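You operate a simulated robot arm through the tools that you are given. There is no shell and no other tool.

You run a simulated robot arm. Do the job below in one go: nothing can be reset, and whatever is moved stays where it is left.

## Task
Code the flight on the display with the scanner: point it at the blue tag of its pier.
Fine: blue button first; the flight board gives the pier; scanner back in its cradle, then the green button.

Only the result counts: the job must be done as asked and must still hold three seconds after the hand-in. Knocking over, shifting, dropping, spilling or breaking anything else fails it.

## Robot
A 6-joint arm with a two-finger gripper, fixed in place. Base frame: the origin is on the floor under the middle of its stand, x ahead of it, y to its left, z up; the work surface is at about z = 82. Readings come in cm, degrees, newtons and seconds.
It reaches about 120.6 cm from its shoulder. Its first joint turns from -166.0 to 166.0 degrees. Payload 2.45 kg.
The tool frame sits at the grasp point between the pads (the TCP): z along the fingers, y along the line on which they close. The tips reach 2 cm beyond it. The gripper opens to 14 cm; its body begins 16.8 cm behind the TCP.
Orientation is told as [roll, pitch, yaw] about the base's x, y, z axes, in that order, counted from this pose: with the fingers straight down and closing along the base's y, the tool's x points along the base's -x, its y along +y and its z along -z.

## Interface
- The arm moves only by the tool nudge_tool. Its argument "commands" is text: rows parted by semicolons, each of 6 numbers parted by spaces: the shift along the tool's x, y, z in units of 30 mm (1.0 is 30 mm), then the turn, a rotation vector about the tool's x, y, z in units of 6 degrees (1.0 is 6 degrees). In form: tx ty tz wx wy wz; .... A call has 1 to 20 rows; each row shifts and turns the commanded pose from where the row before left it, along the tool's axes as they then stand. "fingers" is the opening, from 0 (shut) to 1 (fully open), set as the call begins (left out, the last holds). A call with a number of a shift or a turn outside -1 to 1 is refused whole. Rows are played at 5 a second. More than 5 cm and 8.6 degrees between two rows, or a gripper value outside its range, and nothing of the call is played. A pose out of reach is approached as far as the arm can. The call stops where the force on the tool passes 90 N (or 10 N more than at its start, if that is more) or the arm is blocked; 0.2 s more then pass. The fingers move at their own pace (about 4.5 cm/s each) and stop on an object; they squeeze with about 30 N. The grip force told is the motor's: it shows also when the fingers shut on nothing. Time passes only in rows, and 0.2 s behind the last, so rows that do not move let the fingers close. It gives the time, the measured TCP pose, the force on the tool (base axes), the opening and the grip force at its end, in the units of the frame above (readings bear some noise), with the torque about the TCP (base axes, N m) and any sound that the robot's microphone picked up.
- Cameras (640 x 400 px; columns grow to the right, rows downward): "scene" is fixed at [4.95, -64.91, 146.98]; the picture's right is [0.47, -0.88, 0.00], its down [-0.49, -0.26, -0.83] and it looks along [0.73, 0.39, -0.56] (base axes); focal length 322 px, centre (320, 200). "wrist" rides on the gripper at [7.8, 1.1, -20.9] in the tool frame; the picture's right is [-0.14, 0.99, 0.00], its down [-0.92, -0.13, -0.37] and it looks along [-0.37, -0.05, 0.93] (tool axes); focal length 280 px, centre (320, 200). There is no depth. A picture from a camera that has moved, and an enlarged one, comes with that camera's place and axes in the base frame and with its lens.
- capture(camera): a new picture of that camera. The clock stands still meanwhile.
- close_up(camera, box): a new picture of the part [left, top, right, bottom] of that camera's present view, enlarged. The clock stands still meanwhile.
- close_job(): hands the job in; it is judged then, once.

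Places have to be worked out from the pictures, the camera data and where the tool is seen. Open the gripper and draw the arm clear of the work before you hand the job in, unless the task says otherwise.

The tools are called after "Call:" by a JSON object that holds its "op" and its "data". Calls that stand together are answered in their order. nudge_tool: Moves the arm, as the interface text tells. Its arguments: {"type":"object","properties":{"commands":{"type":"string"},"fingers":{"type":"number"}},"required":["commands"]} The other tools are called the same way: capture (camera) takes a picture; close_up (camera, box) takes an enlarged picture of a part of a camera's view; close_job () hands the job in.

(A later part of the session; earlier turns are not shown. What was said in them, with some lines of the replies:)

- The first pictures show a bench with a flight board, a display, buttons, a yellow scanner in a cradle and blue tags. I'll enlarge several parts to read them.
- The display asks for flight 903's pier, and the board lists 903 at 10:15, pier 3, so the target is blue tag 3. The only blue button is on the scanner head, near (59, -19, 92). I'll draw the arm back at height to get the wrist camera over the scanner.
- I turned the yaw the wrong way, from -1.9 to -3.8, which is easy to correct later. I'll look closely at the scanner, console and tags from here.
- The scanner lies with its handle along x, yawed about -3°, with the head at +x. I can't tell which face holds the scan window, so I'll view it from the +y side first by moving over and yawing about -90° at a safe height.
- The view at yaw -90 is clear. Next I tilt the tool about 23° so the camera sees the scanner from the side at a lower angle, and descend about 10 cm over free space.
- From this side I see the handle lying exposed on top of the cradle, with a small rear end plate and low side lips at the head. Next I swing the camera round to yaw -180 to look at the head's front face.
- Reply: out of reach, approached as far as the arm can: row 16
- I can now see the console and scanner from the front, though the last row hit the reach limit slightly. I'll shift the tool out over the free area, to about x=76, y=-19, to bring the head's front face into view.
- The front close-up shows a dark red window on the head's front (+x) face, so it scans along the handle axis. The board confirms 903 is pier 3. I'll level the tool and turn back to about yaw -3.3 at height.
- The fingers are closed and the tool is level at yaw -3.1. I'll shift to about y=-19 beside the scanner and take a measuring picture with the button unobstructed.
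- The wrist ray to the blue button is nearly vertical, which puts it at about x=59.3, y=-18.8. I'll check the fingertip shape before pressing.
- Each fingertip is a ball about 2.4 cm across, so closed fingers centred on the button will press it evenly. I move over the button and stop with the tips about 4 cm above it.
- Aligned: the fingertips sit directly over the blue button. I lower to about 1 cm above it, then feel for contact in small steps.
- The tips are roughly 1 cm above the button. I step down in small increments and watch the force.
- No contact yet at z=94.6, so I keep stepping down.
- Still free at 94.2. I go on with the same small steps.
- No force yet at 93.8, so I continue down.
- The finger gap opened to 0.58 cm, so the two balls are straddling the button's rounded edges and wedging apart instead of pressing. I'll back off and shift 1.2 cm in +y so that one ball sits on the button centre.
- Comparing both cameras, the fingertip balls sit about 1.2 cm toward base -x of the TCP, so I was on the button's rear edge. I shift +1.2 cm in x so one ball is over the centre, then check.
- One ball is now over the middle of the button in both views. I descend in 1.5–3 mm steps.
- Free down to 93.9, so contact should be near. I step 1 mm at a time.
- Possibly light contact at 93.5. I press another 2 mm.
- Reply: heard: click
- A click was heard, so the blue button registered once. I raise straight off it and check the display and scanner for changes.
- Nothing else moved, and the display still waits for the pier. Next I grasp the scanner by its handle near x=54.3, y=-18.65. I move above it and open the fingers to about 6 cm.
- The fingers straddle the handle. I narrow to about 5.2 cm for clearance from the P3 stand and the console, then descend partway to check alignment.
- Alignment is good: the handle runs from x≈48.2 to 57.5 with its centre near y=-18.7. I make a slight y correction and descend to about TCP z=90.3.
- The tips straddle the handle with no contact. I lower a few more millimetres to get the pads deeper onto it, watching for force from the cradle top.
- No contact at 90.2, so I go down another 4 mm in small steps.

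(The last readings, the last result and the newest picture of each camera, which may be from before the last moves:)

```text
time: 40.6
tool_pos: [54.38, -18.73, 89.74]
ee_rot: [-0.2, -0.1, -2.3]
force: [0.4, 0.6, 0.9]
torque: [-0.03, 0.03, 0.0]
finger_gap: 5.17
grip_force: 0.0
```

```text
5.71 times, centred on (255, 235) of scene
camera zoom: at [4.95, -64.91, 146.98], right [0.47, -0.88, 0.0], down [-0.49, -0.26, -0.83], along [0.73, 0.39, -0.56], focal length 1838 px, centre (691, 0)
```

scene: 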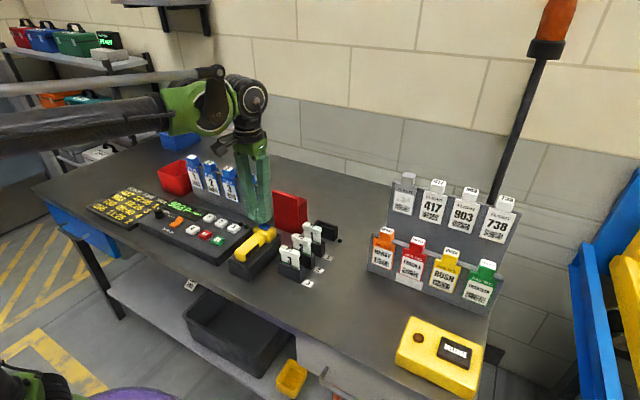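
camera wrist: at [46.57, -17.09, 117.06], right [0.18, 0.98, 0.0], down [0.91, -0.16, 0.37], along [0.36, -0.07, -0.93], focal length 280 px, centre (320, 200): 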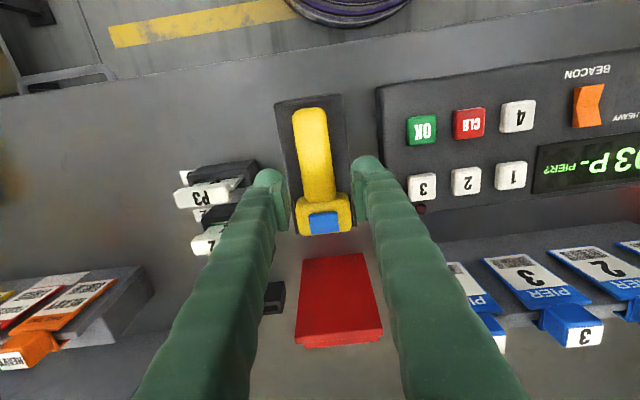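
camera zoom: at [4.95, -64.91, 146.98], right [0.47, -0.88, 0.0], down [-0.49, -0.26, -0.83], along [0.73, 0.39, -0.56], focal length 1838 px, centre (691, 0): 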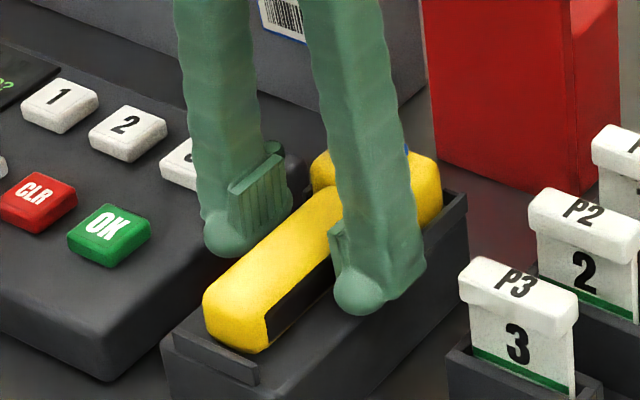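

The tips are now low beside the handle, at about z=87.7, without contact. I close the fingers to grasp it.

Call:
{"op": "nudge_tool", "data": {"commands": "0 0 0 0 0 0;0 0 0 0 0 0;0 0 0 0 0 0;0 0 0 0 0 0;0 0 0 0 0 0", "fingers": 0}}

Call:
{"op": "close_up", "data": {"camera": "wrist", "box": [240, 90, 400, 230]}}

Call:
{"op": "close_up", "data": {"camera": "scene", "box": [210, 190, 300, 280]}}

```text
time: 41.8
tool_pos: [54.39, -18.74, 89.75]
ee_rot: [-0.2, -0.1, -2.2]
force: [1.0, 0.3, 0.6]
torque: [0.0, -0.02, 0.0]
finger_gap: 3.3
grip_force: 29.7
```

```text
2.86 times, centred on (320, 160) of wrist
camera zoom: at [46.59, -17.38, 110.71], right [0.18, 0.98, 0.0], down [0.91, -0.16, 0.37], along [0.36, -0.07, -0.93], focal length 801 px, centre (320, 314)
```

zoom: 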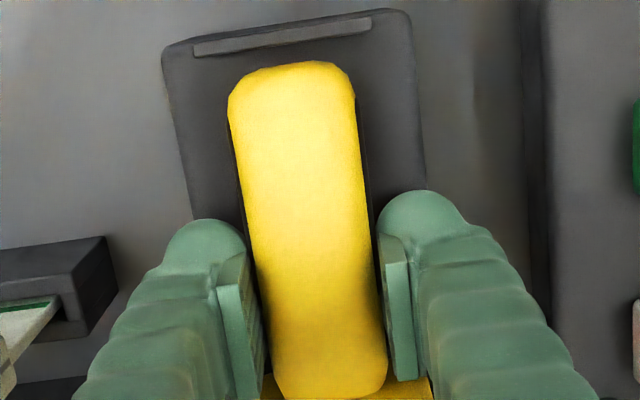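

```text
4.44 times, centred on (255, 235) of scene
camera zoom: at [4.95, -64.91, 146.98], right [0.47, -0.88, 0.0], down [-0.49, -0.26, -0.83], along [0.73, 0.39, -0.56], focal length 1429 px, centre (609, 44)
```

zoom: 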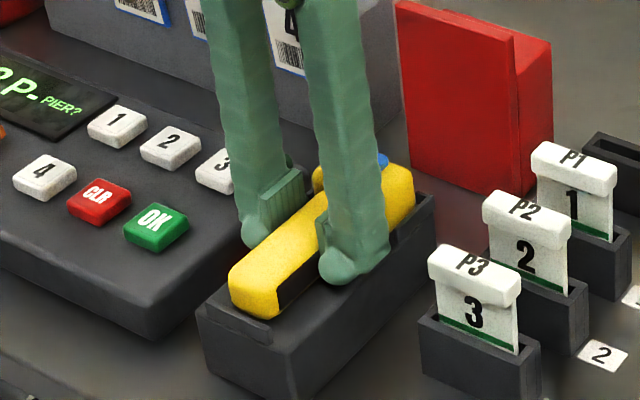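

Gripped at a 3.3 cm gap with 30 N. I note the return pose as TCP (54.39, -18.74, 89.75), yaw -2.2, and lift straight up slowly.

Call:
{"op": "nudge_tool", "data": {"commands": "0 0 -0.1 0 0 0;0 0 -0.2 0 0 0;0 0 -0.3 0 0 0;0 0 -0.4 0 0 0;0 0 -0.5 0 0 0;0 0 0 0 0 0"}}

Call:
{"op": "capture", "data": {"camera": "scene"}}

Call:
{"op": "close_up", "data": {"camera": "scene", "box": [200, 180, 310, 280]}}

Call:
{"op": "close_up", "data": {"camera": "wrist", "box": [240, 90, 400, 230]}}

```text
time: 43.2
tool_pos: [54.48, -18.81, 94.37]
ee_rot: [-0.1, -0.1, -2.2]
force: [0.0, -0.2, -1.8]
torque: [-0.02, 0.02, 0.01]
finger_gap: 3.27
grip_force: 30.0
```

```text
taken
```

scene: 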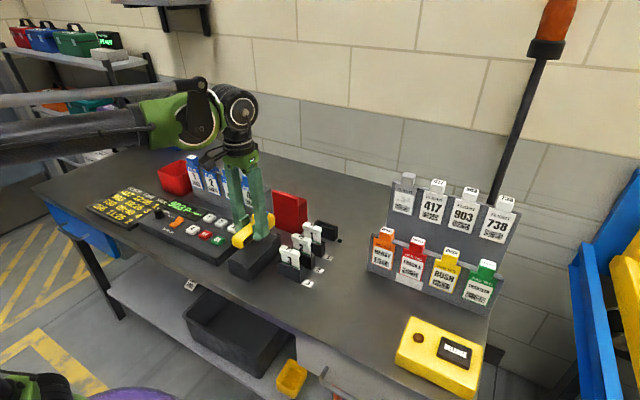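

```text
4.00 times, centred on (255, 230) of scene
camera zoom: at [4.95, -64.91, 146.98], right [0.47, -0.88, 0.0], down [-0.49, -0.26, -0.83], along [0.73, 0.39, -0.56], focal length 1286 px, centre (580, 80)
```

zoom: 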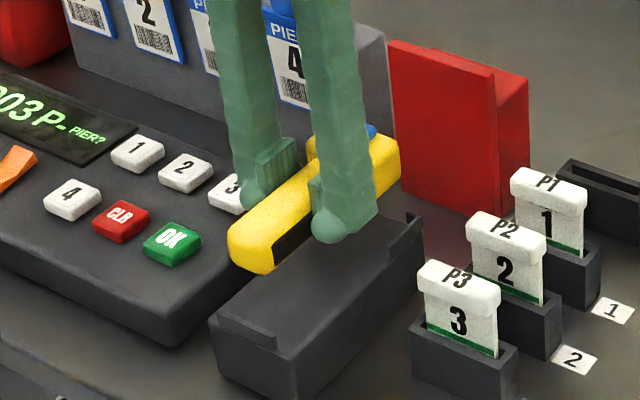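

```text
2.86 times, centred on (320, 160) of wrist
camera zoom: at [46.62, -17.4, 115.27], right [0.18, 0.98, 0.0], down [0.91, -0.16, 0.37], along [0.36, -0.07, -0.93], focal length 801 px, centre (320, 314)
```

zoom: 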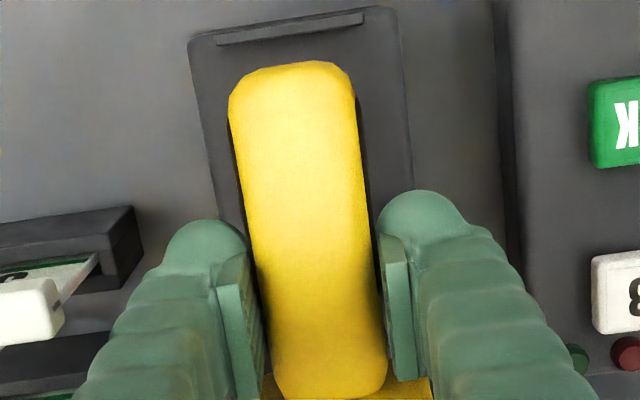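

The scanner is held firmly with no slip and the cradle didn't move. I raise it well above the rack so the window can't sweep across other tags, then carry it sideways to the column of tag 3 at y≈3.

Call:
{"op": "nudge_tool", "data": {"commands": "0 0 -0.8 0 0 0;0 0 -1 0 0 0;0 0 -1 0 0 0;0 0 -1 0 0 0;0 0 -1 0 0 0;0 0 -1 0 0 0;0.0725 0.906 0 0 0 0;0.0725 0.906 0 0 0 0;0.0725 0.906 0 0 0 0;0.0725 0.906 0 0 0 0;0.0725 0.906 0 0 0 0;0.0725 0.906 0 0 0 0;0.0725 0.906 0 0 0 0;0.0725 0.906 0 0 0 0;0 0 0 0 0 0"}}

Call:
{"op": "capture", "data": {"camera": "wrist"}}

Call:
{"op": "capture", "data": {"camera": "scene"}}

```text
time: 46.4
tool_pos: [53.36, 3.14, 111.74]
ee_rot: [-0.2, 0.0, -2.2]
force: [-0.5, 0.7, -2.7]
torque: [-0.04, 0.03, 0.04]
finger_gap: 3.29
grip_force: 29.6
```

```text
taken
camera wrist: at [45.55, 4.58, 132.57], right [0.18, 0.98, 0.0], down [0.91, -0.16, 0.37], along [0.36, -0.07, -0.93], focal length 280 px, centre (320, 200)
```

wrist: 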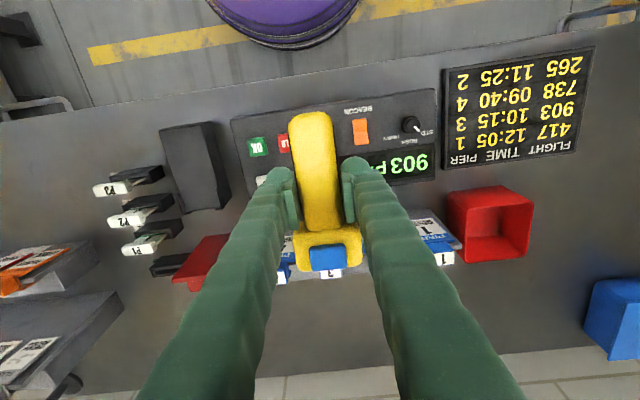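

```text
taken
```

scene: 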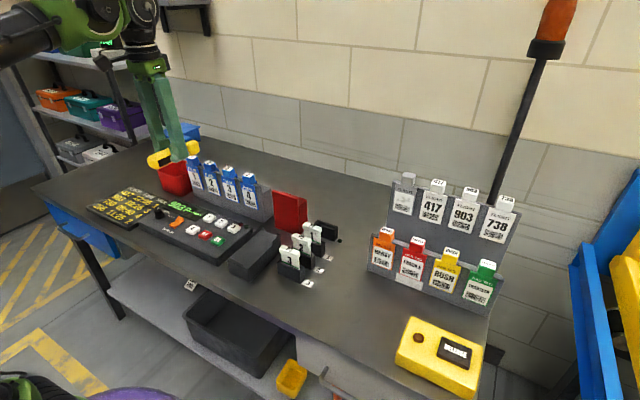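

The scanner is at y≈3.1, above everything. I check which tag lies directly ahead before lowering it.

Call:
{"op": "close_up", "data": {"camera": "wrist", "box": [260, 200, 480, 300]}}

Call:
{"op": "close_up", "data": {"camera": "scene", "box": [130, 120, 290, 230]}}

```text
2.91 times, centred on (370, 250) of wrist
camera zoom: at [45.55, 4.58, 132.57], right [0.18, 0.98, 0.0], down [0.91, -0.16, 0.37], along [0.36, -0.07, -0.93], focal length 816 px, centre (174, 54)
```

zoom: 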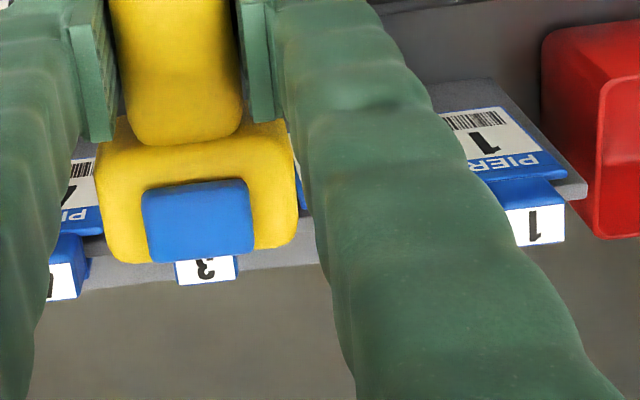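

```text
3.64 times, centred on (210, 175) of scene
camera zoom: at [4.95, -64.91, 146.98], right [0.47, -0.88, 0.0], down [-0.49, -0.26, -0.83], along [0.73, 0.39, -0.56], focal length 1170 px, centre (720, 291)
```

zoom: 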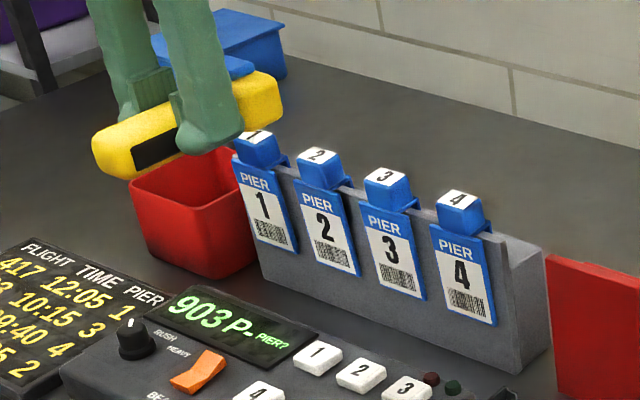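

Tag 3 is straight ahead, with its face near (70.4, 2.3, 90), and the neighbours are about 8 cm to either side. I pitch the nose down 12° and lower toward the tag column.

Call:
{"op": "nudge_tool", "data": {"commands": "0 0 0 0 1 0;0 0 0 0 1 0;-0.199 0 0.937 0 0 0;-0.199 0 0.937 0 0 0;-0.199 0 0.937 0 0 0;-0.199 0 0.937 0 0 0;0 0 0 0 0 0"}}

Call:
{"op": "capture", "data": {"camera": "scene"}}

Call:
{"op": "close_up", "data": {"camera": "scene", "box": [130, 140, 270, 250]}}

```text
time: 48.0
tool_pos: [53.55, 3.1, 100.29]
ee_rot: [-0.2, 12.0, -2.2]
force: [-0.6, -0.3, -3.3]
torque: [0.02, 0.02, 0.01]
finger_gap: 3.29
grip_force: 30.1
```

```text
taken
```

scene: 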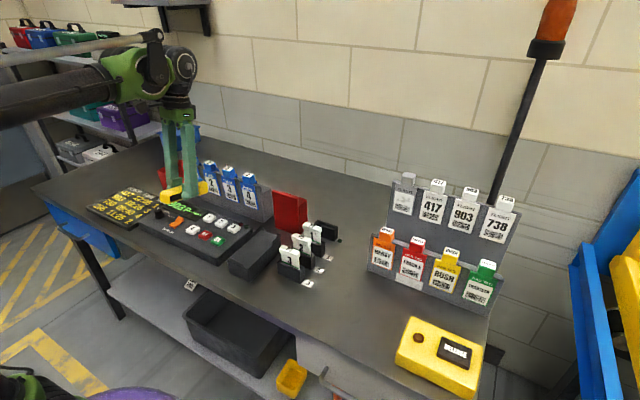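

```text
3.64 times, centred on (200, 195) of scene
camera zoom: at [4.95, -64.91, 146.98], right [0.47, -0.88, 0.0], down [-0.49, -0.26, -0.83], along [0.73, 0.39, -0.56], focal length 1170 px, centre (756, 218)
```

zoom: 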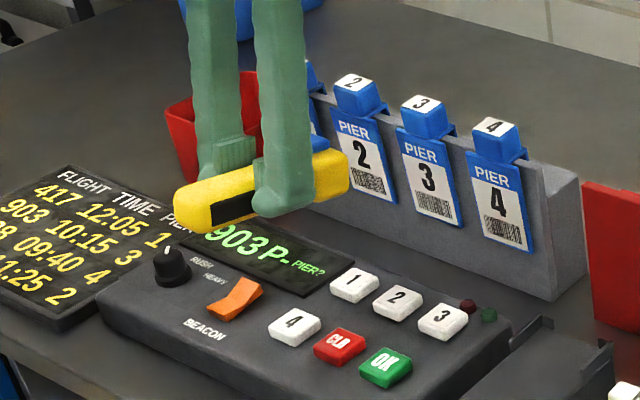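

No sounds yet and the path is clear. I lower the remaining ~5.5 cm so the tilted axis meets the middle of tag 3, then hold there briefly.

Call:
{"op": "nudge_tool", "data": {"commands": "-0.133 0 0.626 0 0 0;-0.133 0 0.626 0 0 0;-0.133 0 0.55 0 0 0;0 0 0 0 0 0;0 0 0 0 0 0;0 0 0 0 0 0;0 0 0 0 0 0;0 0 0 0 0 0"}}

Call:
{"op": "capture", "data": {"camera": "wrist"}}

Call:
{"op": "close_up", "data": {"camera": "scene", "box": [130, 140, 270, 250]}}

```text
time: 49.8
tool_pos: [53.57, 2.96, 94.65]
ee_rot: [-0.2, 11.9, -2.2]
force: [-0.6, 0.2, -3.2]
torque: [-0.02, 0.05, 0.0]
finger_gap: 3.3
grip_force: 29.9
```

```text
taken
camera wrist: at [50.26, 4.23, 116.72], right [0.17, 0.98, -0.03], down [0.97, -0.16, 0.17], along [0.16, -0.06, -0.98], focal length 280 px, centre (320, 200)
```

wrist: 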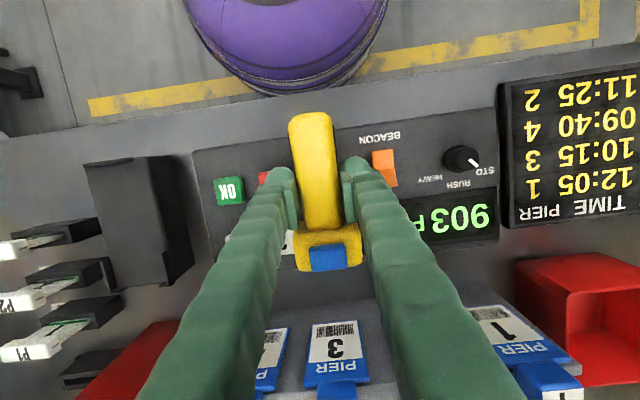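

```text
3.64 times, centred on (200, 195) of scene
camera zoom: at [4.95, -64.91, 146.98], right [0.47, -0.88, 0.0], down [-0.49, -0.26, -0.83], along [0.73, 0.39, -0.56], focal length 1170 px, centre (756, 218)
```

zoom: 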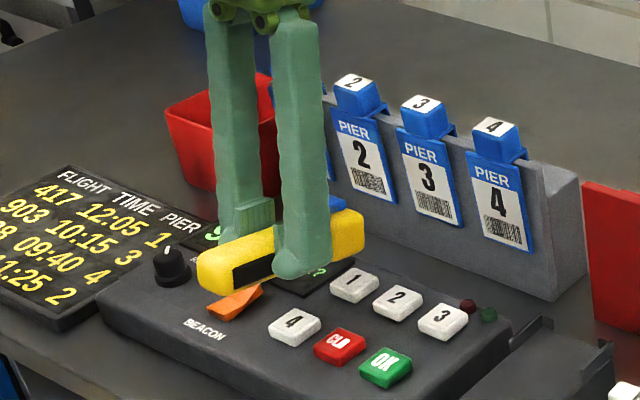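

No sound yet. I look closely at the display and at where tag 3 sits relative to the scanner's aim.

Call:
{"op": "close_up", "data": {"camera": "wrist", "box": [230, 200, 400, 400]}}

Call:
{"op": "close_up", "data": {"camera": "wrist", "box": [190, 100, 520, 270]}}

```text
2.00 times, centred on (315, 300) of wrist
camera zoom: at [50.26, 4.23, 116.72], right [0.17, 0.98, -0.03], down [0.97, -0.16, 0.17], along [0.16, -0.06, -0.98], focal length 561 px, centre (330, 0)
```

zoom: 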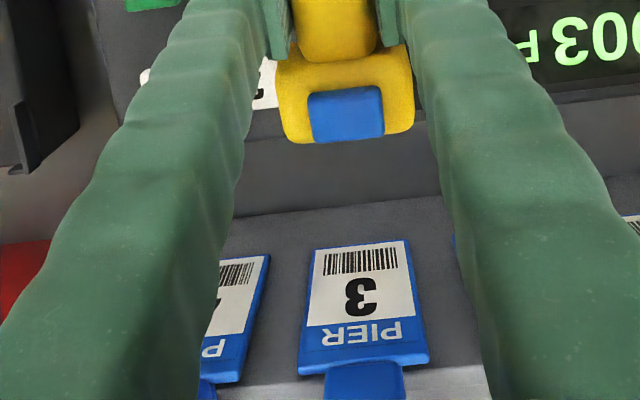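

```text
1.94 times, centred on (355, 185) of wrist
camera zoom: at [50.26, 4.23, 116.72], right [0.17, 0.98, -0.03], down [0.97, -0.16, 0.17], along [0.16, -0.06, -0.98], focal length 544 px, centre (252, 229)
```

zoom: 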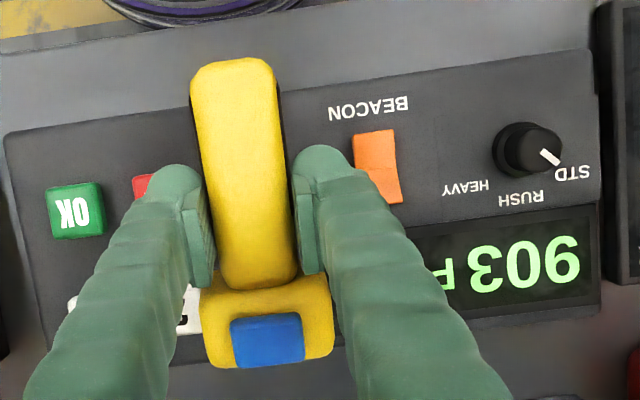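

The measured aim is about 0.65 cm to +y of tag 3's centre (y≈1.65) and about 10 cm away. I centre it and approach in steps with pauses, listening for a read.

Call:
{"op": "nudge_tool", "data": {"commands": "0 -0.21 0 0 0 0;0 0 0 0 0 0;0 0 0 0 0 0;0 0 0 0 0 0;-0.326 0.013 -0.069 0 0 0;0 0 0 0 0 0;0 0 0 0 0 0;0 0 0 0 0 0;-0.326 0.013 -0.069 0 0 0;0 0 0 0 0 0;0 0 0 0 0 0;0 0 0 0 0 0"}}

Call:
{"op": "close_up", "data": {"camera": "wrist", "box": [230, 200, 400, 400]}}

Call:
{"op": "close_up", "data": {"camera": "scene", "box": [130, 140, 270, 250]}}

```text
time: 52.4
tool_pos: [55.38, 2.37, 94.57]
ee_rot: [-0.2, 11.9, -2.3]
force: [0.6, 0.3, -2.7]
torque: [-0.06, 0.05, 0.01]
finger_gap: 3.26
grip_force: 30.1
```

```text
2.00 times, centred on (315, 300) of wrist
camera zoom: at [52.11, 3.57, 116.73], right [0.17, 0.98, -0.03], down [0.97, -0.16, 0.17], along [0.16, -0.06, -0.98], focal length 561 px, centre (330, 0)
```

zoom: 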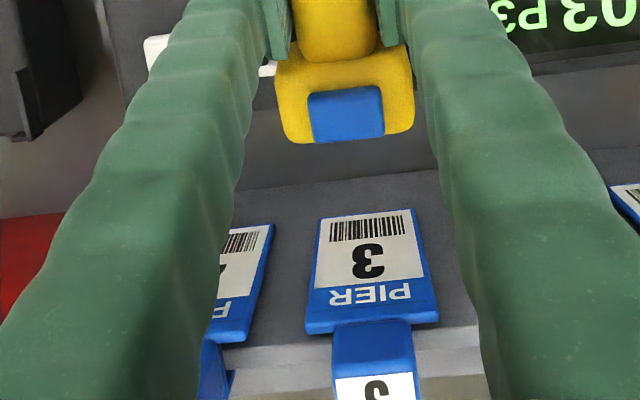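

```text
3.64 times, centred on (200, 195) of scene
camera zoom: at [4.95, -64.91, 146.98], right [0.47, -0.88, 0.0], down [-0.49, -0.26, -0.83], along [0.73, 0.39, -0.56], focal length 1170 px, centre (756, 218)
```

zoom: 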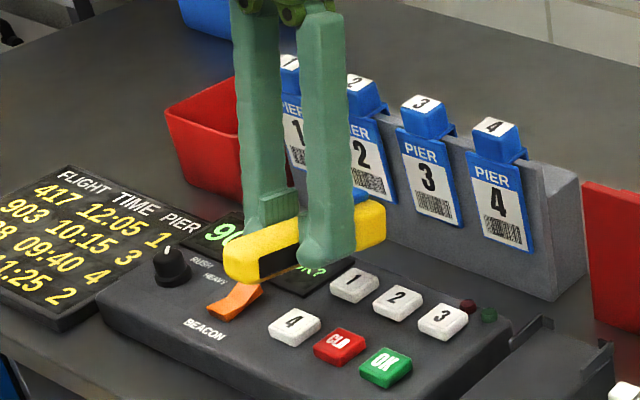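

The display now reads "903 P3", so the scan registered. I lift straight up so no other tag is swept, level the scanner and confirm the display.

Call:
{"op": "nudge_tool", "data": {"commands": "0.195 0 -0.925 0 0 0;0.195 0 -0.925 0 0 0;0.195 0 -0.925 0 0 0;0.195 0 -0.925 0 0 0;0.195 0 -0.925 0 0 0;0.195 0 -0.925 0 0 0;0 0 0 0 -0.992 0;0 0 0 0 -0.992 0;0 0 0 0 0 0"}}

Call:
{"op": "close_up", "data": {"camera": "scene", "box": [80, 150, 280, 275]}}

Call:
{"op": "close_up", "data": {"camera": "wrist", "box": [240, 90, 400, 230]}}

```text
time: 54.4
tool_pos: [55.53, 2.39, 111.6]
ee_rot: [-0.2, 0.0, -2.2]
force: [0.5, 0.6, -1.9]
torque: [-0.01, 0.03, 0.01]
finger_gap: 3.28
grip_force: 30.0
```

```text
3.20 times, centred on (180, 212) of scene
camera zoom: at [4.95, -64.91, 146.98], right [0.47, -0.88, 0.0], down [-0.49, -0.26, -0.83], along [0.73, 0.39, -0.56], focal length 1029 px, centre (768, 160)
```

zoom: 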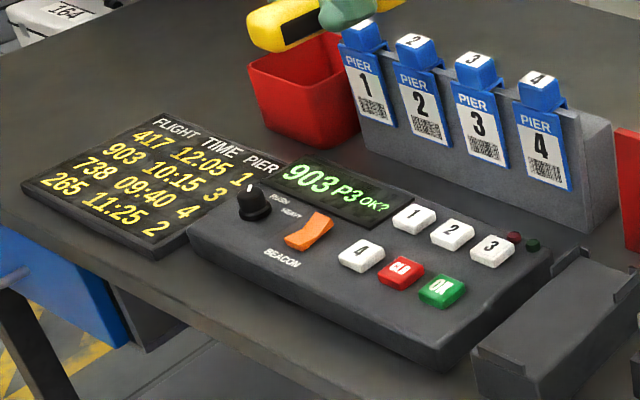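

```text
2.86 times, centred on (320, 160) of wrist
camera zoom: at [47.76, 3.83, 132.53], right [0.18, 0.98, 0.0], down [0.92, -0.16, 0.37], along [0.36, -0.07, -0.93], focal length 801 px, centre (320, 314)
```

zoom: 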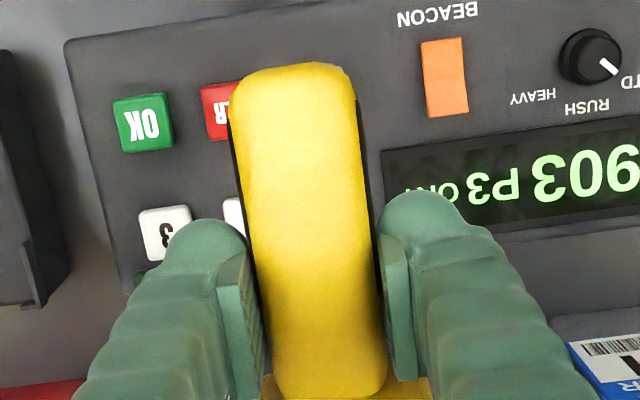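

The display confirms "903 P3 OK?" and the grip is unchanged. I carry the scanner back at height to above the cradle and descend partway to check alignment.

Call:
{"op": "nudge_tool", "data": {"commands": "0.0136 -0.8825 0 0 0 0;0.0136 -0.8825 0 0 0 0;0.0136 -0.8825 0 0 0 0;0.0136 -0.8825 0 0 0 0;0.0136 -0.8825 0 0 0 0;0.0136 -0.8825 0 0 0 0;0.0136 -0.8825 0 0 0 0;0.0136 -0.8825 0 0 0 0;0 0 0 0 0 0;0 0 0.9 0 0 0;0 0 0.9 0 0 0;0 0 0.9 0 0 0;0 0 0.9 0 0 0;0 0 0.9 0 0 0;0 0 0.7 0 0 0;0 0 0 0 0 0"}}

Call:
{"op": "close_up", "data": {"camera": "wrist", "box": [240, 90, 400, 230]}}

Call:
{"op": "close_up", "data": {"camera": "scene", "box": [200, 180, 310, 280]}}

```text
time: 57.8
tool_pos: [54.43, -18.71, 96.2]
ee_rot: [-0.2, -0.1, -2.3]
force: [0.9, -0.4, -2.2]
torque: [-0.01, 0.02, 0.01]
finger_gap: 3.31
grip_force: 30.5
```

```text
2.86 times, centred on (320, 160) of wrist
camera zoom: at [46.66, -17.29, 117.14], right [0.18, 0.98, 0.0], down [0.92, -0.16, 0.37], along [0.36, -0.07, -0.93], focal length 801 px, centre (320, 314)
```

zoom: 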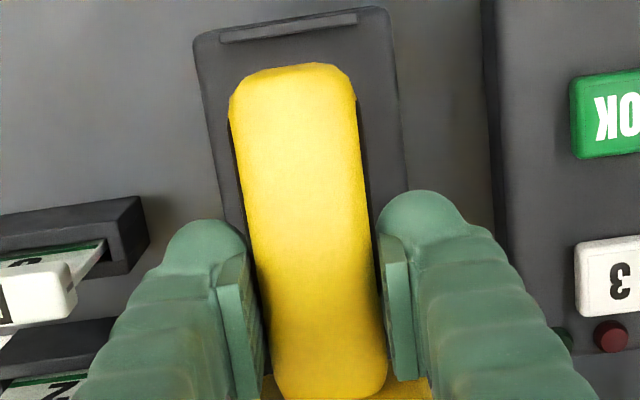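

```text
4.00 times, centred on (255, 230) of scene
camera zoom: at [4.95, -64.91, 146.98], right [0.47, -0.88, 0.0], down [-0.49, -0.26, -0.83], along [0.73, 0.39, -0.56], focal length 1286 px, centre (580, 80)
```

zoom: 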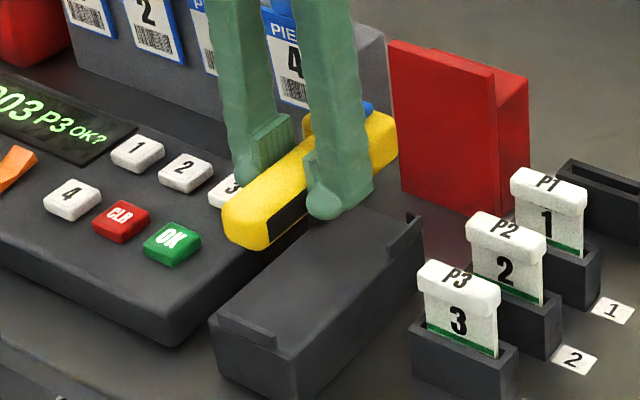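

The position matches the pick pose within 0.5 mm. I lower to about 0.5 cm above the seat.

Call:
{"op": "nudge_tool", "data": {"commands": "0 0 0.5 0 0 0;0 0 0.5 0 0 0;0 0 0.5 0 0 0;0 0 0.3 0 0 0;0 0 0.15 0 0 0;0 0 0 0 0 0"}}

Call:
{"op": "close_up", "data": {"camera": "scene", "box": [210, 190, 300, 280]}}

Call:
{"op": "close_up", "data": {"camera": "wrist", "box": [240, 90, 400, 230]}}

```text
time: 59.2
tool_pos: [54.32, -18.66, 90.29]
ee_rot: [-0.2, 0.0, -2.2]
force: [-0.7, -0.1, -1.9]
torque: [0.0, 0.04, -0.02]
finger_gap: 3.32
grip_force: 30.5
```

```text
4.44 times, centred on (255, 235) of scene
camera zoom: at [4.95, -64.91, 146.98], right [0.47, -0.88, 0.0], down [-0.49, -0.26, -0.83], along [0.73, 0.39, -0.56], focal length 1429 px, centre (609, 44)
```

zoom: 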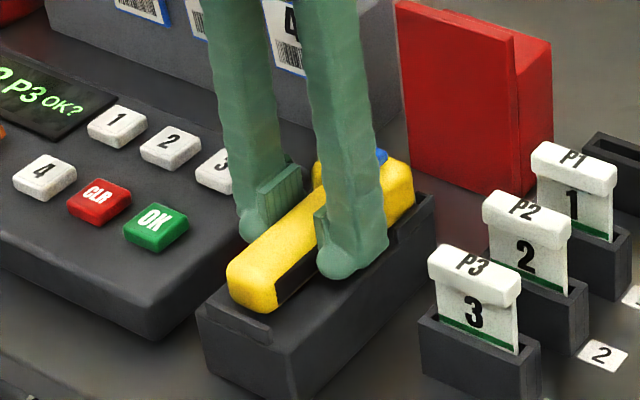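

```text
2.86 times, centred on (320, 160) of wrist
camera zoom: at [46.6, -17.33, 111.16], right [0.18, 0.98, 0.0], down [0.92, -0.16, 0.37], along [0.36, -0.07, -0.93], focal length 801 px, centre (320, 314)
```

zoom: 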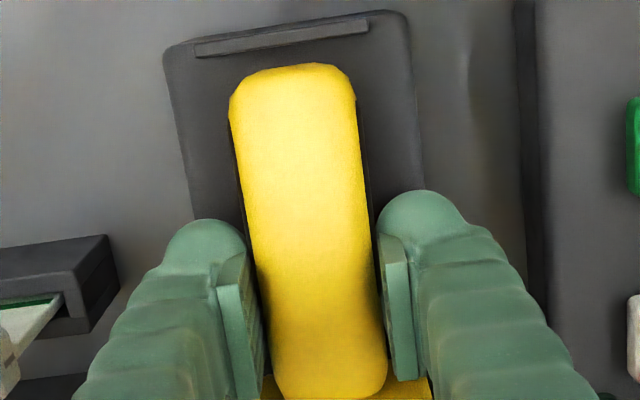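

The scanner is lined up inside the cradle lips, still carrying its weight at -1.9 N. I set it down the last 5 mm gently.

Call:
{"op": "nudge_tool", "data": {"commands": "0 0 0.05 0 0 0;0 0 0.05 0 0 0;0 0 0.05 0 0 0;0 0 0.03 0 0 0;0 0 0 0 0 0"}}

```text
time: 60.4
tool_pos: [54.32, -18.87, 89.68]
ee_rot: [-0.3, 0.0, -2.2]
force: [4.7, -2.2, 15.9]
torque: [-0.05, -0.33, -0.05]
finger_gap: 3.27
grip_force: 30.3
```

Force of +16 N shows it is seated and slightly pressed. I ease up half a millimetre and then open the fingers to 5.2 cm.

Call:
{"op": "nudge_tool", "data": {"commands": "0 0 -0.02 0 0 0;0 0 0 0 0 0"}}

Call:
{"op": "nudge_tool", "data": {"commands": "0 0 0 0 0 0;0 0 0 0 0 0;0 0 0 0 0 0;0 0 0 0 0 0", "fingers": 0.37}}

Call:
{"op": "close_up", "data": {"camera": "wrist", "box": [240, 90, 400, 230]}}

Call:
{"op": "close_up", "data": {"camera": "scene", "box": [210, 190, 300, 280]}}

```text
time: 61.0
tool_pos: [54.32, -18.76, 89.78]
ee_rot: [-0.2, -0.1, -2.1]
force: [4.5, -2.9, 14.2]
torque: [-0.02, -0.14, -0.01]
finger_gap: 3.29
grip_force: 30.1
```

```text
time: 62.0
tool_pos: [54.43, -18.87, 89.83]
ee_rot: [-0.2, 0.0, -2.2]
force: [-0.2, -1.1, -0.7]
torque: [0.04, -0.02, -0.02]
finger_gap: 5.2
grip_force: 0.1
```

```text
2.86 times, centred on (320, 160) of wrist
camera zoom: at [46.59, -17.31, 110.72], right [0.18, 0.98, 0.0], down [0.92, -0.16, 0.37], along [0.36, -0.07, -0.93], focal length 801 px, centre (320, 314)
```

zoom: 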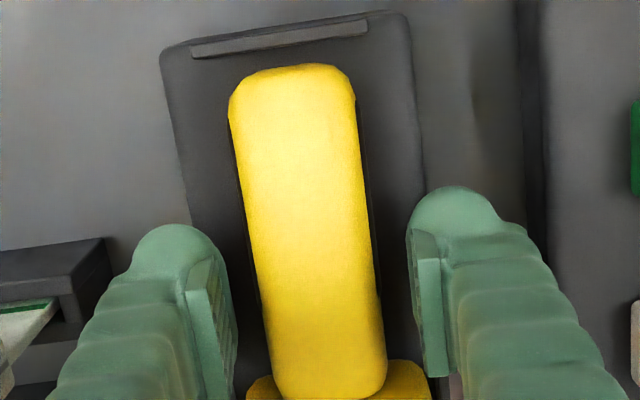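

```text
4.44 times, centred on (255, 235) of scene
camera zoom: at [4.95, -64.91, 146.98], right [0.47, -0.88, 0.0], down [-0.49, -0.26, -0.83], along [0.73, 0.39, -0.56], focal length 1429 px, centre (609, 44)
```

zoom: 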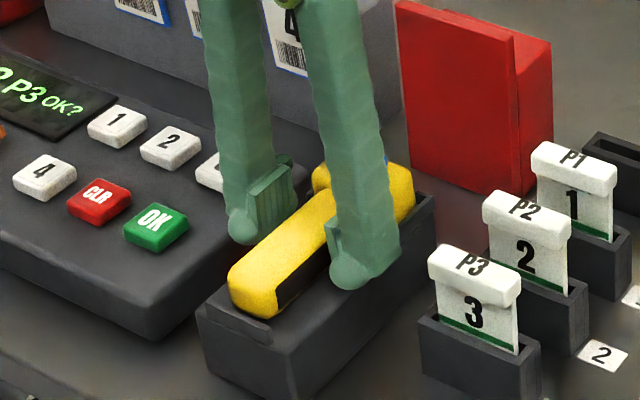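

Released; the scanner sits in the cradle as before. I raise the open gripper straight up and inspect.

Call:
{"op": "nudge_tool", "data": {"commands": "0 0 -0.3 0 0 0;0 0 -0.6 0 0 0;0 0 -0.9 0 0 0;0 0 -1 0 0 0;0 0 -1 0 0 0;0 0 -1 0 0 0;0 0 0 0 0 0"}}

Call:
{"op": "capture", "data": {"camera": "wrist"}}

Call:
{"op": "close_up", "data": {"camera": "scene", "box": [200, 190, 310, 290]}}

Call:
{"op": "close_up", "data": {"camera": "wrist", "box": [270, 70, 450, 230]}}

```text
time: 63.6
tool_pos: [54.31, -18.73, 104.28]
ee_rot: [-0.2, 0.0, -2.2]
force: [0.2, 0.1, -0.3]
torque: [0.0, 0.01, -0.01]
finger_gap: 5.18
grip_force: 0.0
```

```text
taken
camera wrist: at [46.58, -17.33, 125.15], right [0.18, 0.98, 0.0], down [0.92, -0.16, 0.37], along [0.36, -0.07, -0.93], focal length 280 px, centre (320, 200)
```

wrist: 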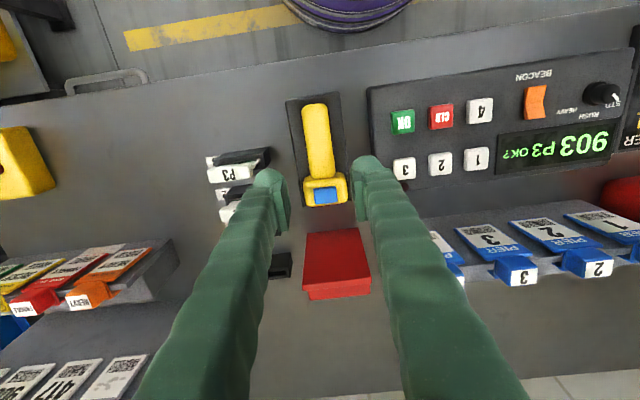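

```text
4.00 times, centred on (255, 240) of scene
camera zoom: at [4.95, -64.91, 146.98], right [0.47, -0.88, 0.0], down [-0.49, -0.26, -0.83], along [0.73, 0.39, -0.56], focal length 1286 px, centre (580, 40)
```

zoom: 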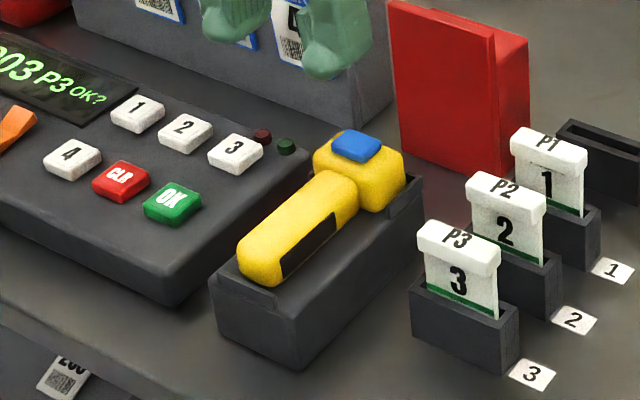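

```text
2.50 times, centred on (360, 150) of wrist
camera zoom: at [46.58, -17.33, 125.15], right [0.18, 0.98, 0.0], down [0.92, -0.16, 0.37], along [0.36, -0.07, -0.93], focal length 701 px, centre (220, 325)
```

zoom: 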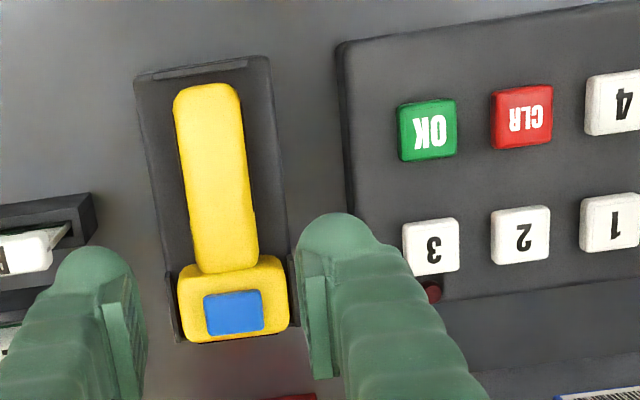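

The scanner is seated exactly as before and the display shows "903 P3 OK?". Next is the green OK button at about (52.8, -7.1). I close the fingers, raise and place the camera right above it to measure precisely.

Call:
{"op": "nudge_tool", "data": {"commands": "0 0 -0.8 0 0 0;-0.55 0.86 -0.3 0 0 0;-0.55 0.86 0 0 0 0;-0.55 0.86 0 0 0 0;-0.55 0.8 0 0 0 0;0 0 0 0 0 0", "fingers": 0}}

Call:
{"op": "capture", "data": {"camera": "wrist"}}

Call:
{"op": "close_up", "data": {"camera": "wrist", "box": [250, 0, 430, 140]}}

```text
time: 65.0
tool_pos: [61.36, -8.97, 107.65]
ee_rot: [-0.1, 0.0, -2.2]
force: [-0.5, 0.4, -0.7]
torque: [0.03, -0.01, -0.02]
finger_gap: 0.01
grip_force: 28.7
```

```text
taken
camera wrist: at [53.55, -7.54, 128.59], right [0.18, 0.98, 0.0], down [0.92, -0.16, 0.37], along [0.36, -0.07, -0.93], focal length 280 px, centre (320, 200)
```

wrist: 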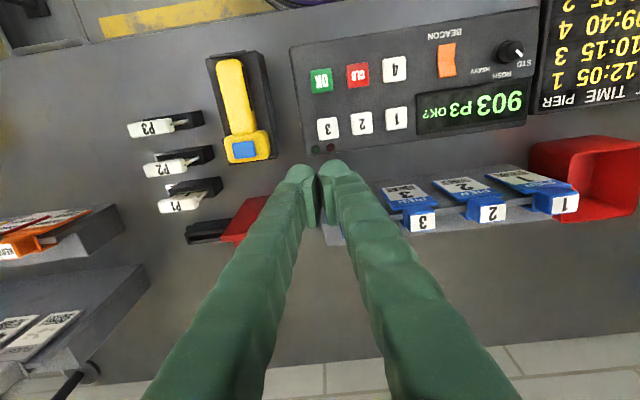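

```text
2.86 times, centred on (340, 70) of wrist
camera zoom: at [53.55, -7.54, 128.59], right [0.18, 0.98, 0.0], down [0.92, -0.16, 0.37], along [0.36, -0.07, -0.93], focal length 801 px, centre (263, 571)
```

zoom: 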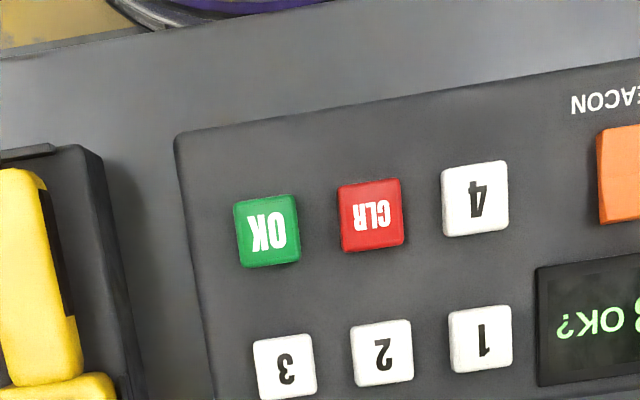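

OK's top centre is at (52.76, -7.17), z≈86.5. I'll press it with the +y fingertip ball, keeping the other ball away from CLR, so the TCP goes to about (53.86, -8.37). I descend to a few cm above it.

Call:
{"op": "nudge_tool", "data": {"commands": "0.835 0.035 0 0 0 0;0.835 0.035 0 0 0 0;0.835 0.035 0 0 0 0;0 0 0.9 0 0 0;0 0 0.9 0 0 0;0 0 0.9 0 0 0;0 0 0.9 0 0 0;0 0 0.9 0 0 0;0 0 0.6 0 0 0;0 0 0 0 0 0"}}

Call:
{"op": "close_up", "data": {"camera": "wrist", "box": [250, 100, 390, 220]}}

Call:
{"op": "close_up", "data": {"camera": "scene", "box": [180, 180, 280, 280]}}

```text
time: 67.2
tool_pos: [53.9, -8.09, 92.08]
ee_rot: [-0.2, 0.0, -2.2]
force: [-0.1, 0.2, -0.5]
torque: [0.0, -0.01, 0.01]
finger_gap: 0.01
grip_force: 28.9
```

```text
3.33 times, centred on (320, 160) of wrist
camera zoom: at [46.12, -6.75, 113.02], right [0.18, 0.98, 0.0], down [0.92, -0.16, 0.37], along [0.36, -0.07, -0.93], focal length 935 px, centre (320, 333)
```

zoom: 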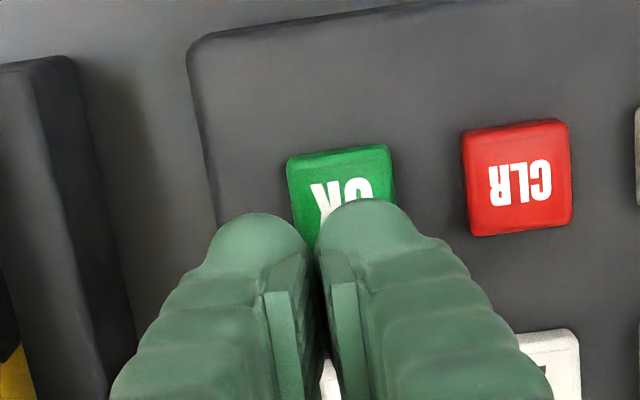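

```text
4.00 times, centred on (230, 230) of scene
camera zoom: at [4.95, -64.91, 146.98], right [0.47, -0.88, 0.0], down [-0.49, -0.26, -0.83], along [0.73, 0.39, -0.56], focal length 1286 px, centre (680, 80)
```

zoom: 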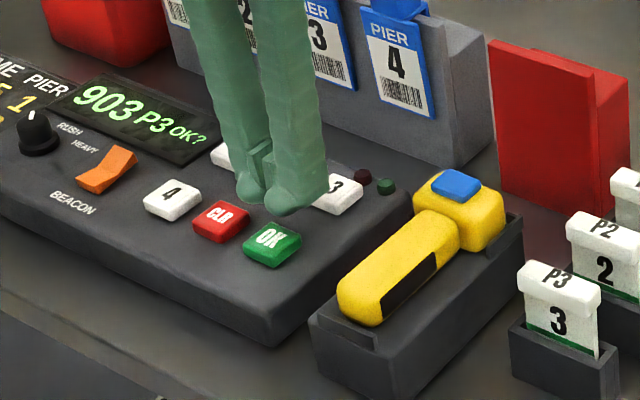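

The ball is slightly to +y of OK's centre, so I shift -0.3 cm in y and lower to near contact.

Call:
{"op": "nudge_tool", "data": {"commands": "0 -0.1 0 0 0 0;0 0 0.35 0 0 0;0 0 0.3 0 0 0;0 0 0 0 0 0"}}

Call:
{"op": "close_up", "data": {"camera": "scene", "box": [200, 200, 270, 270]}}

Call:
{"op": "close_up", "data": {"camera": "wrist", "box": [250, 100, 390, 220]}}

```text
time: 68.2
tool_pos: [53.86, -8.54, 90.13]
ee_rot: [-0.3, 0.0, -2.2]
force: [0.2, -0.5, -0.1]
torque: [0.0, 0.03, -0.01]
finger_gap: 0.0
grip_force: 29.9
```

```text
5.71 times, centred on (235, 235) of scene
camera zoom: at [4.95, -64.91, 146.98], right [0.47, -0.88, 0.0], down [-0.49, -0.26, -0.83], along [0.73, 0.39, -0.56], focal length 1838 px, centre (806, 0)
```

zoom: 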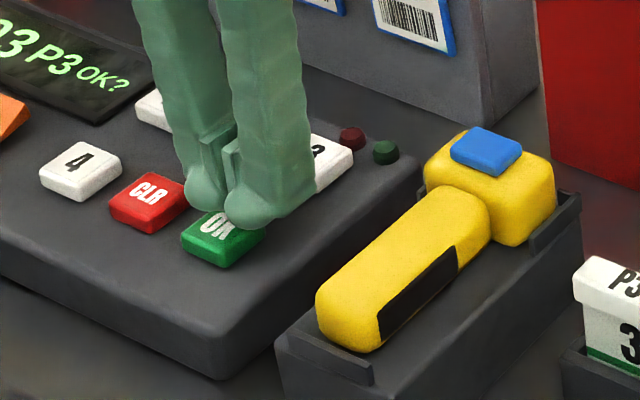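

```text
3.33 times, centred on (320, 160) of wrist
camera zoom: at [46.07, -7.15, 111.07], right [0.18, 0.98, 0.0], down [0.92, -0.16, 0.37], along [0.36, -0.07, -0.93], focal length 935 px, centre (320, 333)
```

zoom: 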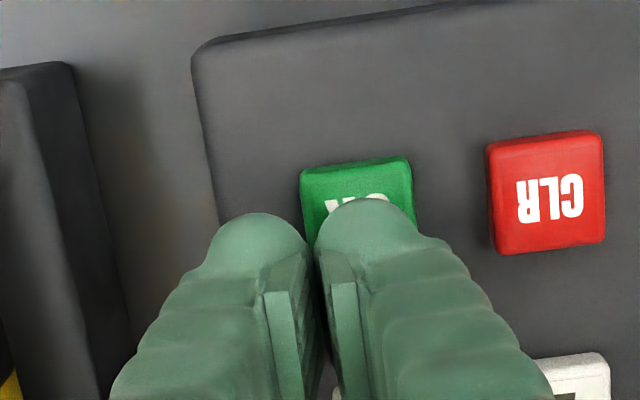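

The +y ball is centred over OK and well away from CLR. I step down and press gently until it clicks.

Call:
{"op": "nudge_tool", "data": {"commands": "0 0 0.1 0 0 0;0 0 0.1 0 0 0;0 0 0.1 0 0 0;0 0 0 0 0 0"}}

```text
time: 69.2
tool_pos: [53.85, -8.55, 89.27]
ee_rot: [-0.2, 0.0, -2.2]
force: [0.4, -0.3, -0.2]
torque: [0.0, 0.01, 0.01]
finger_gap: 0.0
grip_force: 29.7
```

No contact yet at 89.3, so I continue with smaller steps.

Call:
{"op": "nudge_tool", "data": {"commands": "0 0 0.06 0 0 0;0 0 0.06 0 0 0;0 0 0.05 0 0 0;0 0 0 0 0 0"}}

```text
time: 70.2
tool_pos: [53.87, -8.62, 88.77]
ee_rot: [-0.2, 0.0, -2.2]
force: [-0.1, 0.2, -0.4]
torque: [0.0, -0.03, -0.06]
finger_gap: 0.0
grip_force: 29.6
```

Still free at 88.8. I keep going in small steps.

Call:
{"op": "nudge_tool", "data": {"commands": "0 0 0.05 0 0 0;0 0 0.04 0 0 0;0 0 0.04 0 0 0;0 0 0 0 0 0"}}

```text
time: 71.2
tool_pos: [53.79, -8.51, 88.36]
ee_rot: [-0.3, 0.0, -2.1]
force: [0.2, -0.6, 1.8]
torque: [0.02, -0.01, 0.03]
finger_gap: 0.0
grip_force: 28.8
heard: click
```

A click was heard on OK. I raise straight up and read the display.

Call:
{"op": "nudge_tool", "data": {"commands": "0 0 -0.3 0 0 0;0 0 -0.8 0 0 0;0 0 -1 0 0 0;0 0 -1 0 0 0;0 0 -1 0 0 0;0 0 -1 0 0 0;0 0 -1 0 0 0;0 0 0 0 0 0"}}

Call:
{"op": "close_up", "data": {"camera": "scene", "box": [80, 150, 310, 290]}}

Call:
{"op": "capture", "data": {"camera": "wrist"}}

```text
time: 73.0
tool_pos: [53.81, -8.42, 106.71]
ee_rot: [-0.2, 0.0, -2.2]
force: [1.3, -0.5, -0.5]
torque: [0.0, -0.02, -0.04]
finger_gap: 0.0
grip_force: 29.1
```

```text
2.78 times, centred on (195, 220) of scene
camera zoom: at [4.95, -64.91, 146.98], right [0.47, -0.88, 0.0], down [-0.49, -0.26, -0.83], along [0.73, 0.39, -0.56], focal length 895 px, centre (668, 144)
```

zoom: 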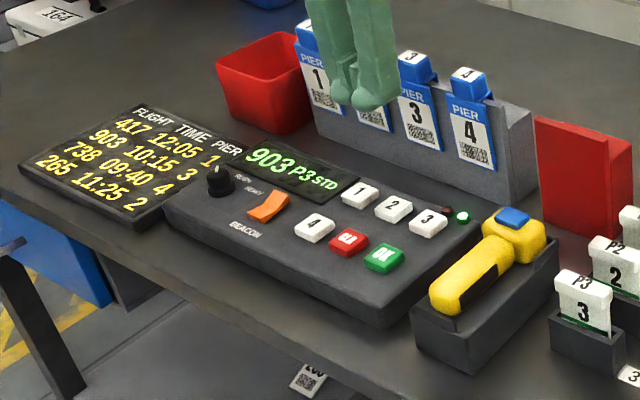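

```text
taken
camera wrist: at [46.08, -7.08, 127.66], right [0.18, 0.98, 0.0], down [0.92, -0.16, 0.37], along [0.36, -0.07, -0.93], focal length 280 px, centre (320, 200)
```

wrist: 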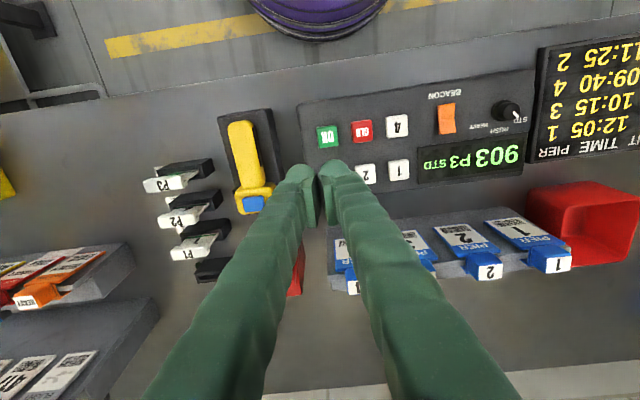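

The display shows "903 P3 STD" with the green lamp lit, so the code was accepted. I raise the arm clear and open the gripper.

Call:
{"op": "nudge_tool", "data": {"commands": "0 0 -1 0 0 0;0 0 -1 0 0 0;0 0 -1 0 0 0;0 0 -1 0 0 0;0.5 0 -1 0 0 0;0 0 0 0 0 0;0 0 0 0 0 0;0 0 0 0 0 0", "fingers": 1}}

Call:
{"op": "capture", "data": {"camera": "scene"}}

Call:
{"op": "close_up", "data": {"camera": "scene", "box": [80, 150, 310, 290]}}

```text
time: 74.8
tool_pos: [52.61, -8.44, 121.81]
ee_rot: [-0.2, -0.1, -2.2]
force: [-0.1, 0.6, -0.1]
torque: [0.02, -0.02, 0.01]
finger_gap: 13.99
grip_force: 0.0
```

```text
taken
```

scene: 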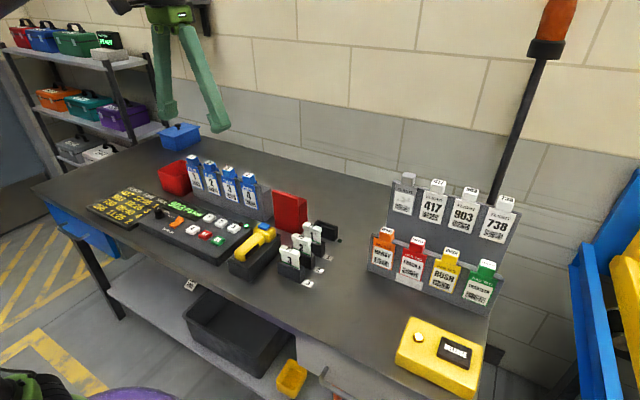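

```text
2.78 times, centred on (195, 220) of scene
camera zoom: at [4.95, -64.91, 146.98], right [0.47, -0.88, 0.0], down [-0.49, -0.26, -0.83], along [0.73, 0.39, -0.56], focal length 895 px, centre (668, 144)
```

zoom: 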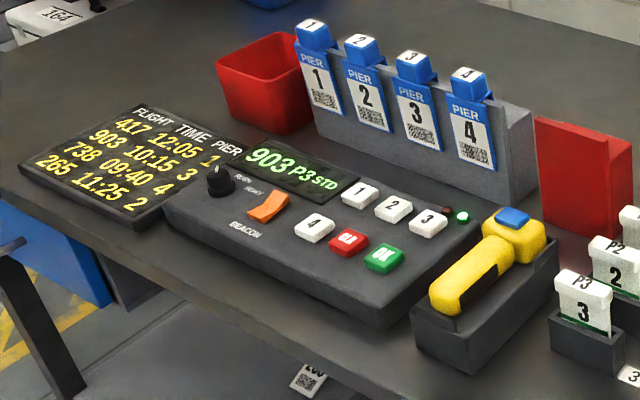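

Everything is in place, but the lamp on the yellow box at the bottom right has changed. I look at it before handing in.

Call:
{"op": "close_up", "data": {"camera": "scene", "box": [380, 300, 500, 400]}}

Call:
{"op": "close_up", "data": {"camera": "scene", "box": [220, 190, 360, 290]}}

```text
4.00 times, centred on (440, 350) of scene
camera zoom: at [4.95, -64.91, 146.98], right [0.47, -0.88, 0.0], down [-0.49, -0.26, -0.83], along [0.73, 0.39, -0.56], focal length 1286 px, centre (-160, -400)
```

zoom: 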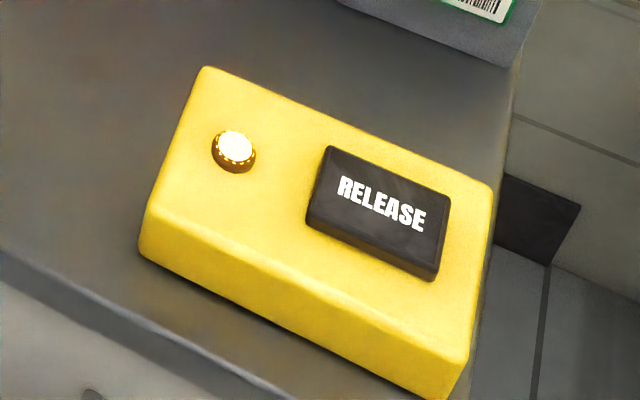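

```text
4.00 times, centred on (290, 240) of scene
camera zoom: at [4.95, -64.91, 146.98], right [0.47, -0.88, 0.0], down [-0.49, -0.26, -0.83], along [0.73, 0.39, -0.56], focal length 1286 px, centre (440, 40)
```

zoom: 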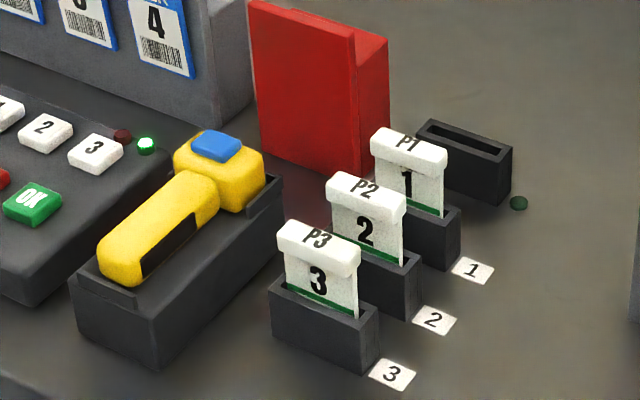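

The RELEASE box only shows a ready lamp, and pressing it was not asked for. Flight 903 is coded to P3 with the green lamp lit, the scanner is in its cradle, and the open gripper is clear of the work, so I hand the job in.

Call:
{"op": "close_job", "data": {}}

```text
The job is handed in.
```

Flight 903 is coded to pier 3. The display reads "903 P3 STD", the console's green lamp is on, and I have handed the job in.

- **Blue button:** I pressed the one on the scanner head and heard it click. My first attempt landed off-centre and did not click, so I re-aimed and pressed again.
- **Pier:** the flight board lists 903 at 10:15, pier 3.
- **Scan:** I pointed the scanner at blue tag 3, keeping it clear of the other tags, and the display changed to "903 P3 OK?".
- **Scanner:** it is back in its cradle, in the same position as before.
- **Green button:** I pressed OK last and it clicked. The arm is raised clear with the gripper open.

After the OK press, the lamp on the yellow RELEASE box also lit up. Pressing RELEASE wasn't part of the job, so I left it alone. The "STD" comes from the console knob, which I didn't touch.
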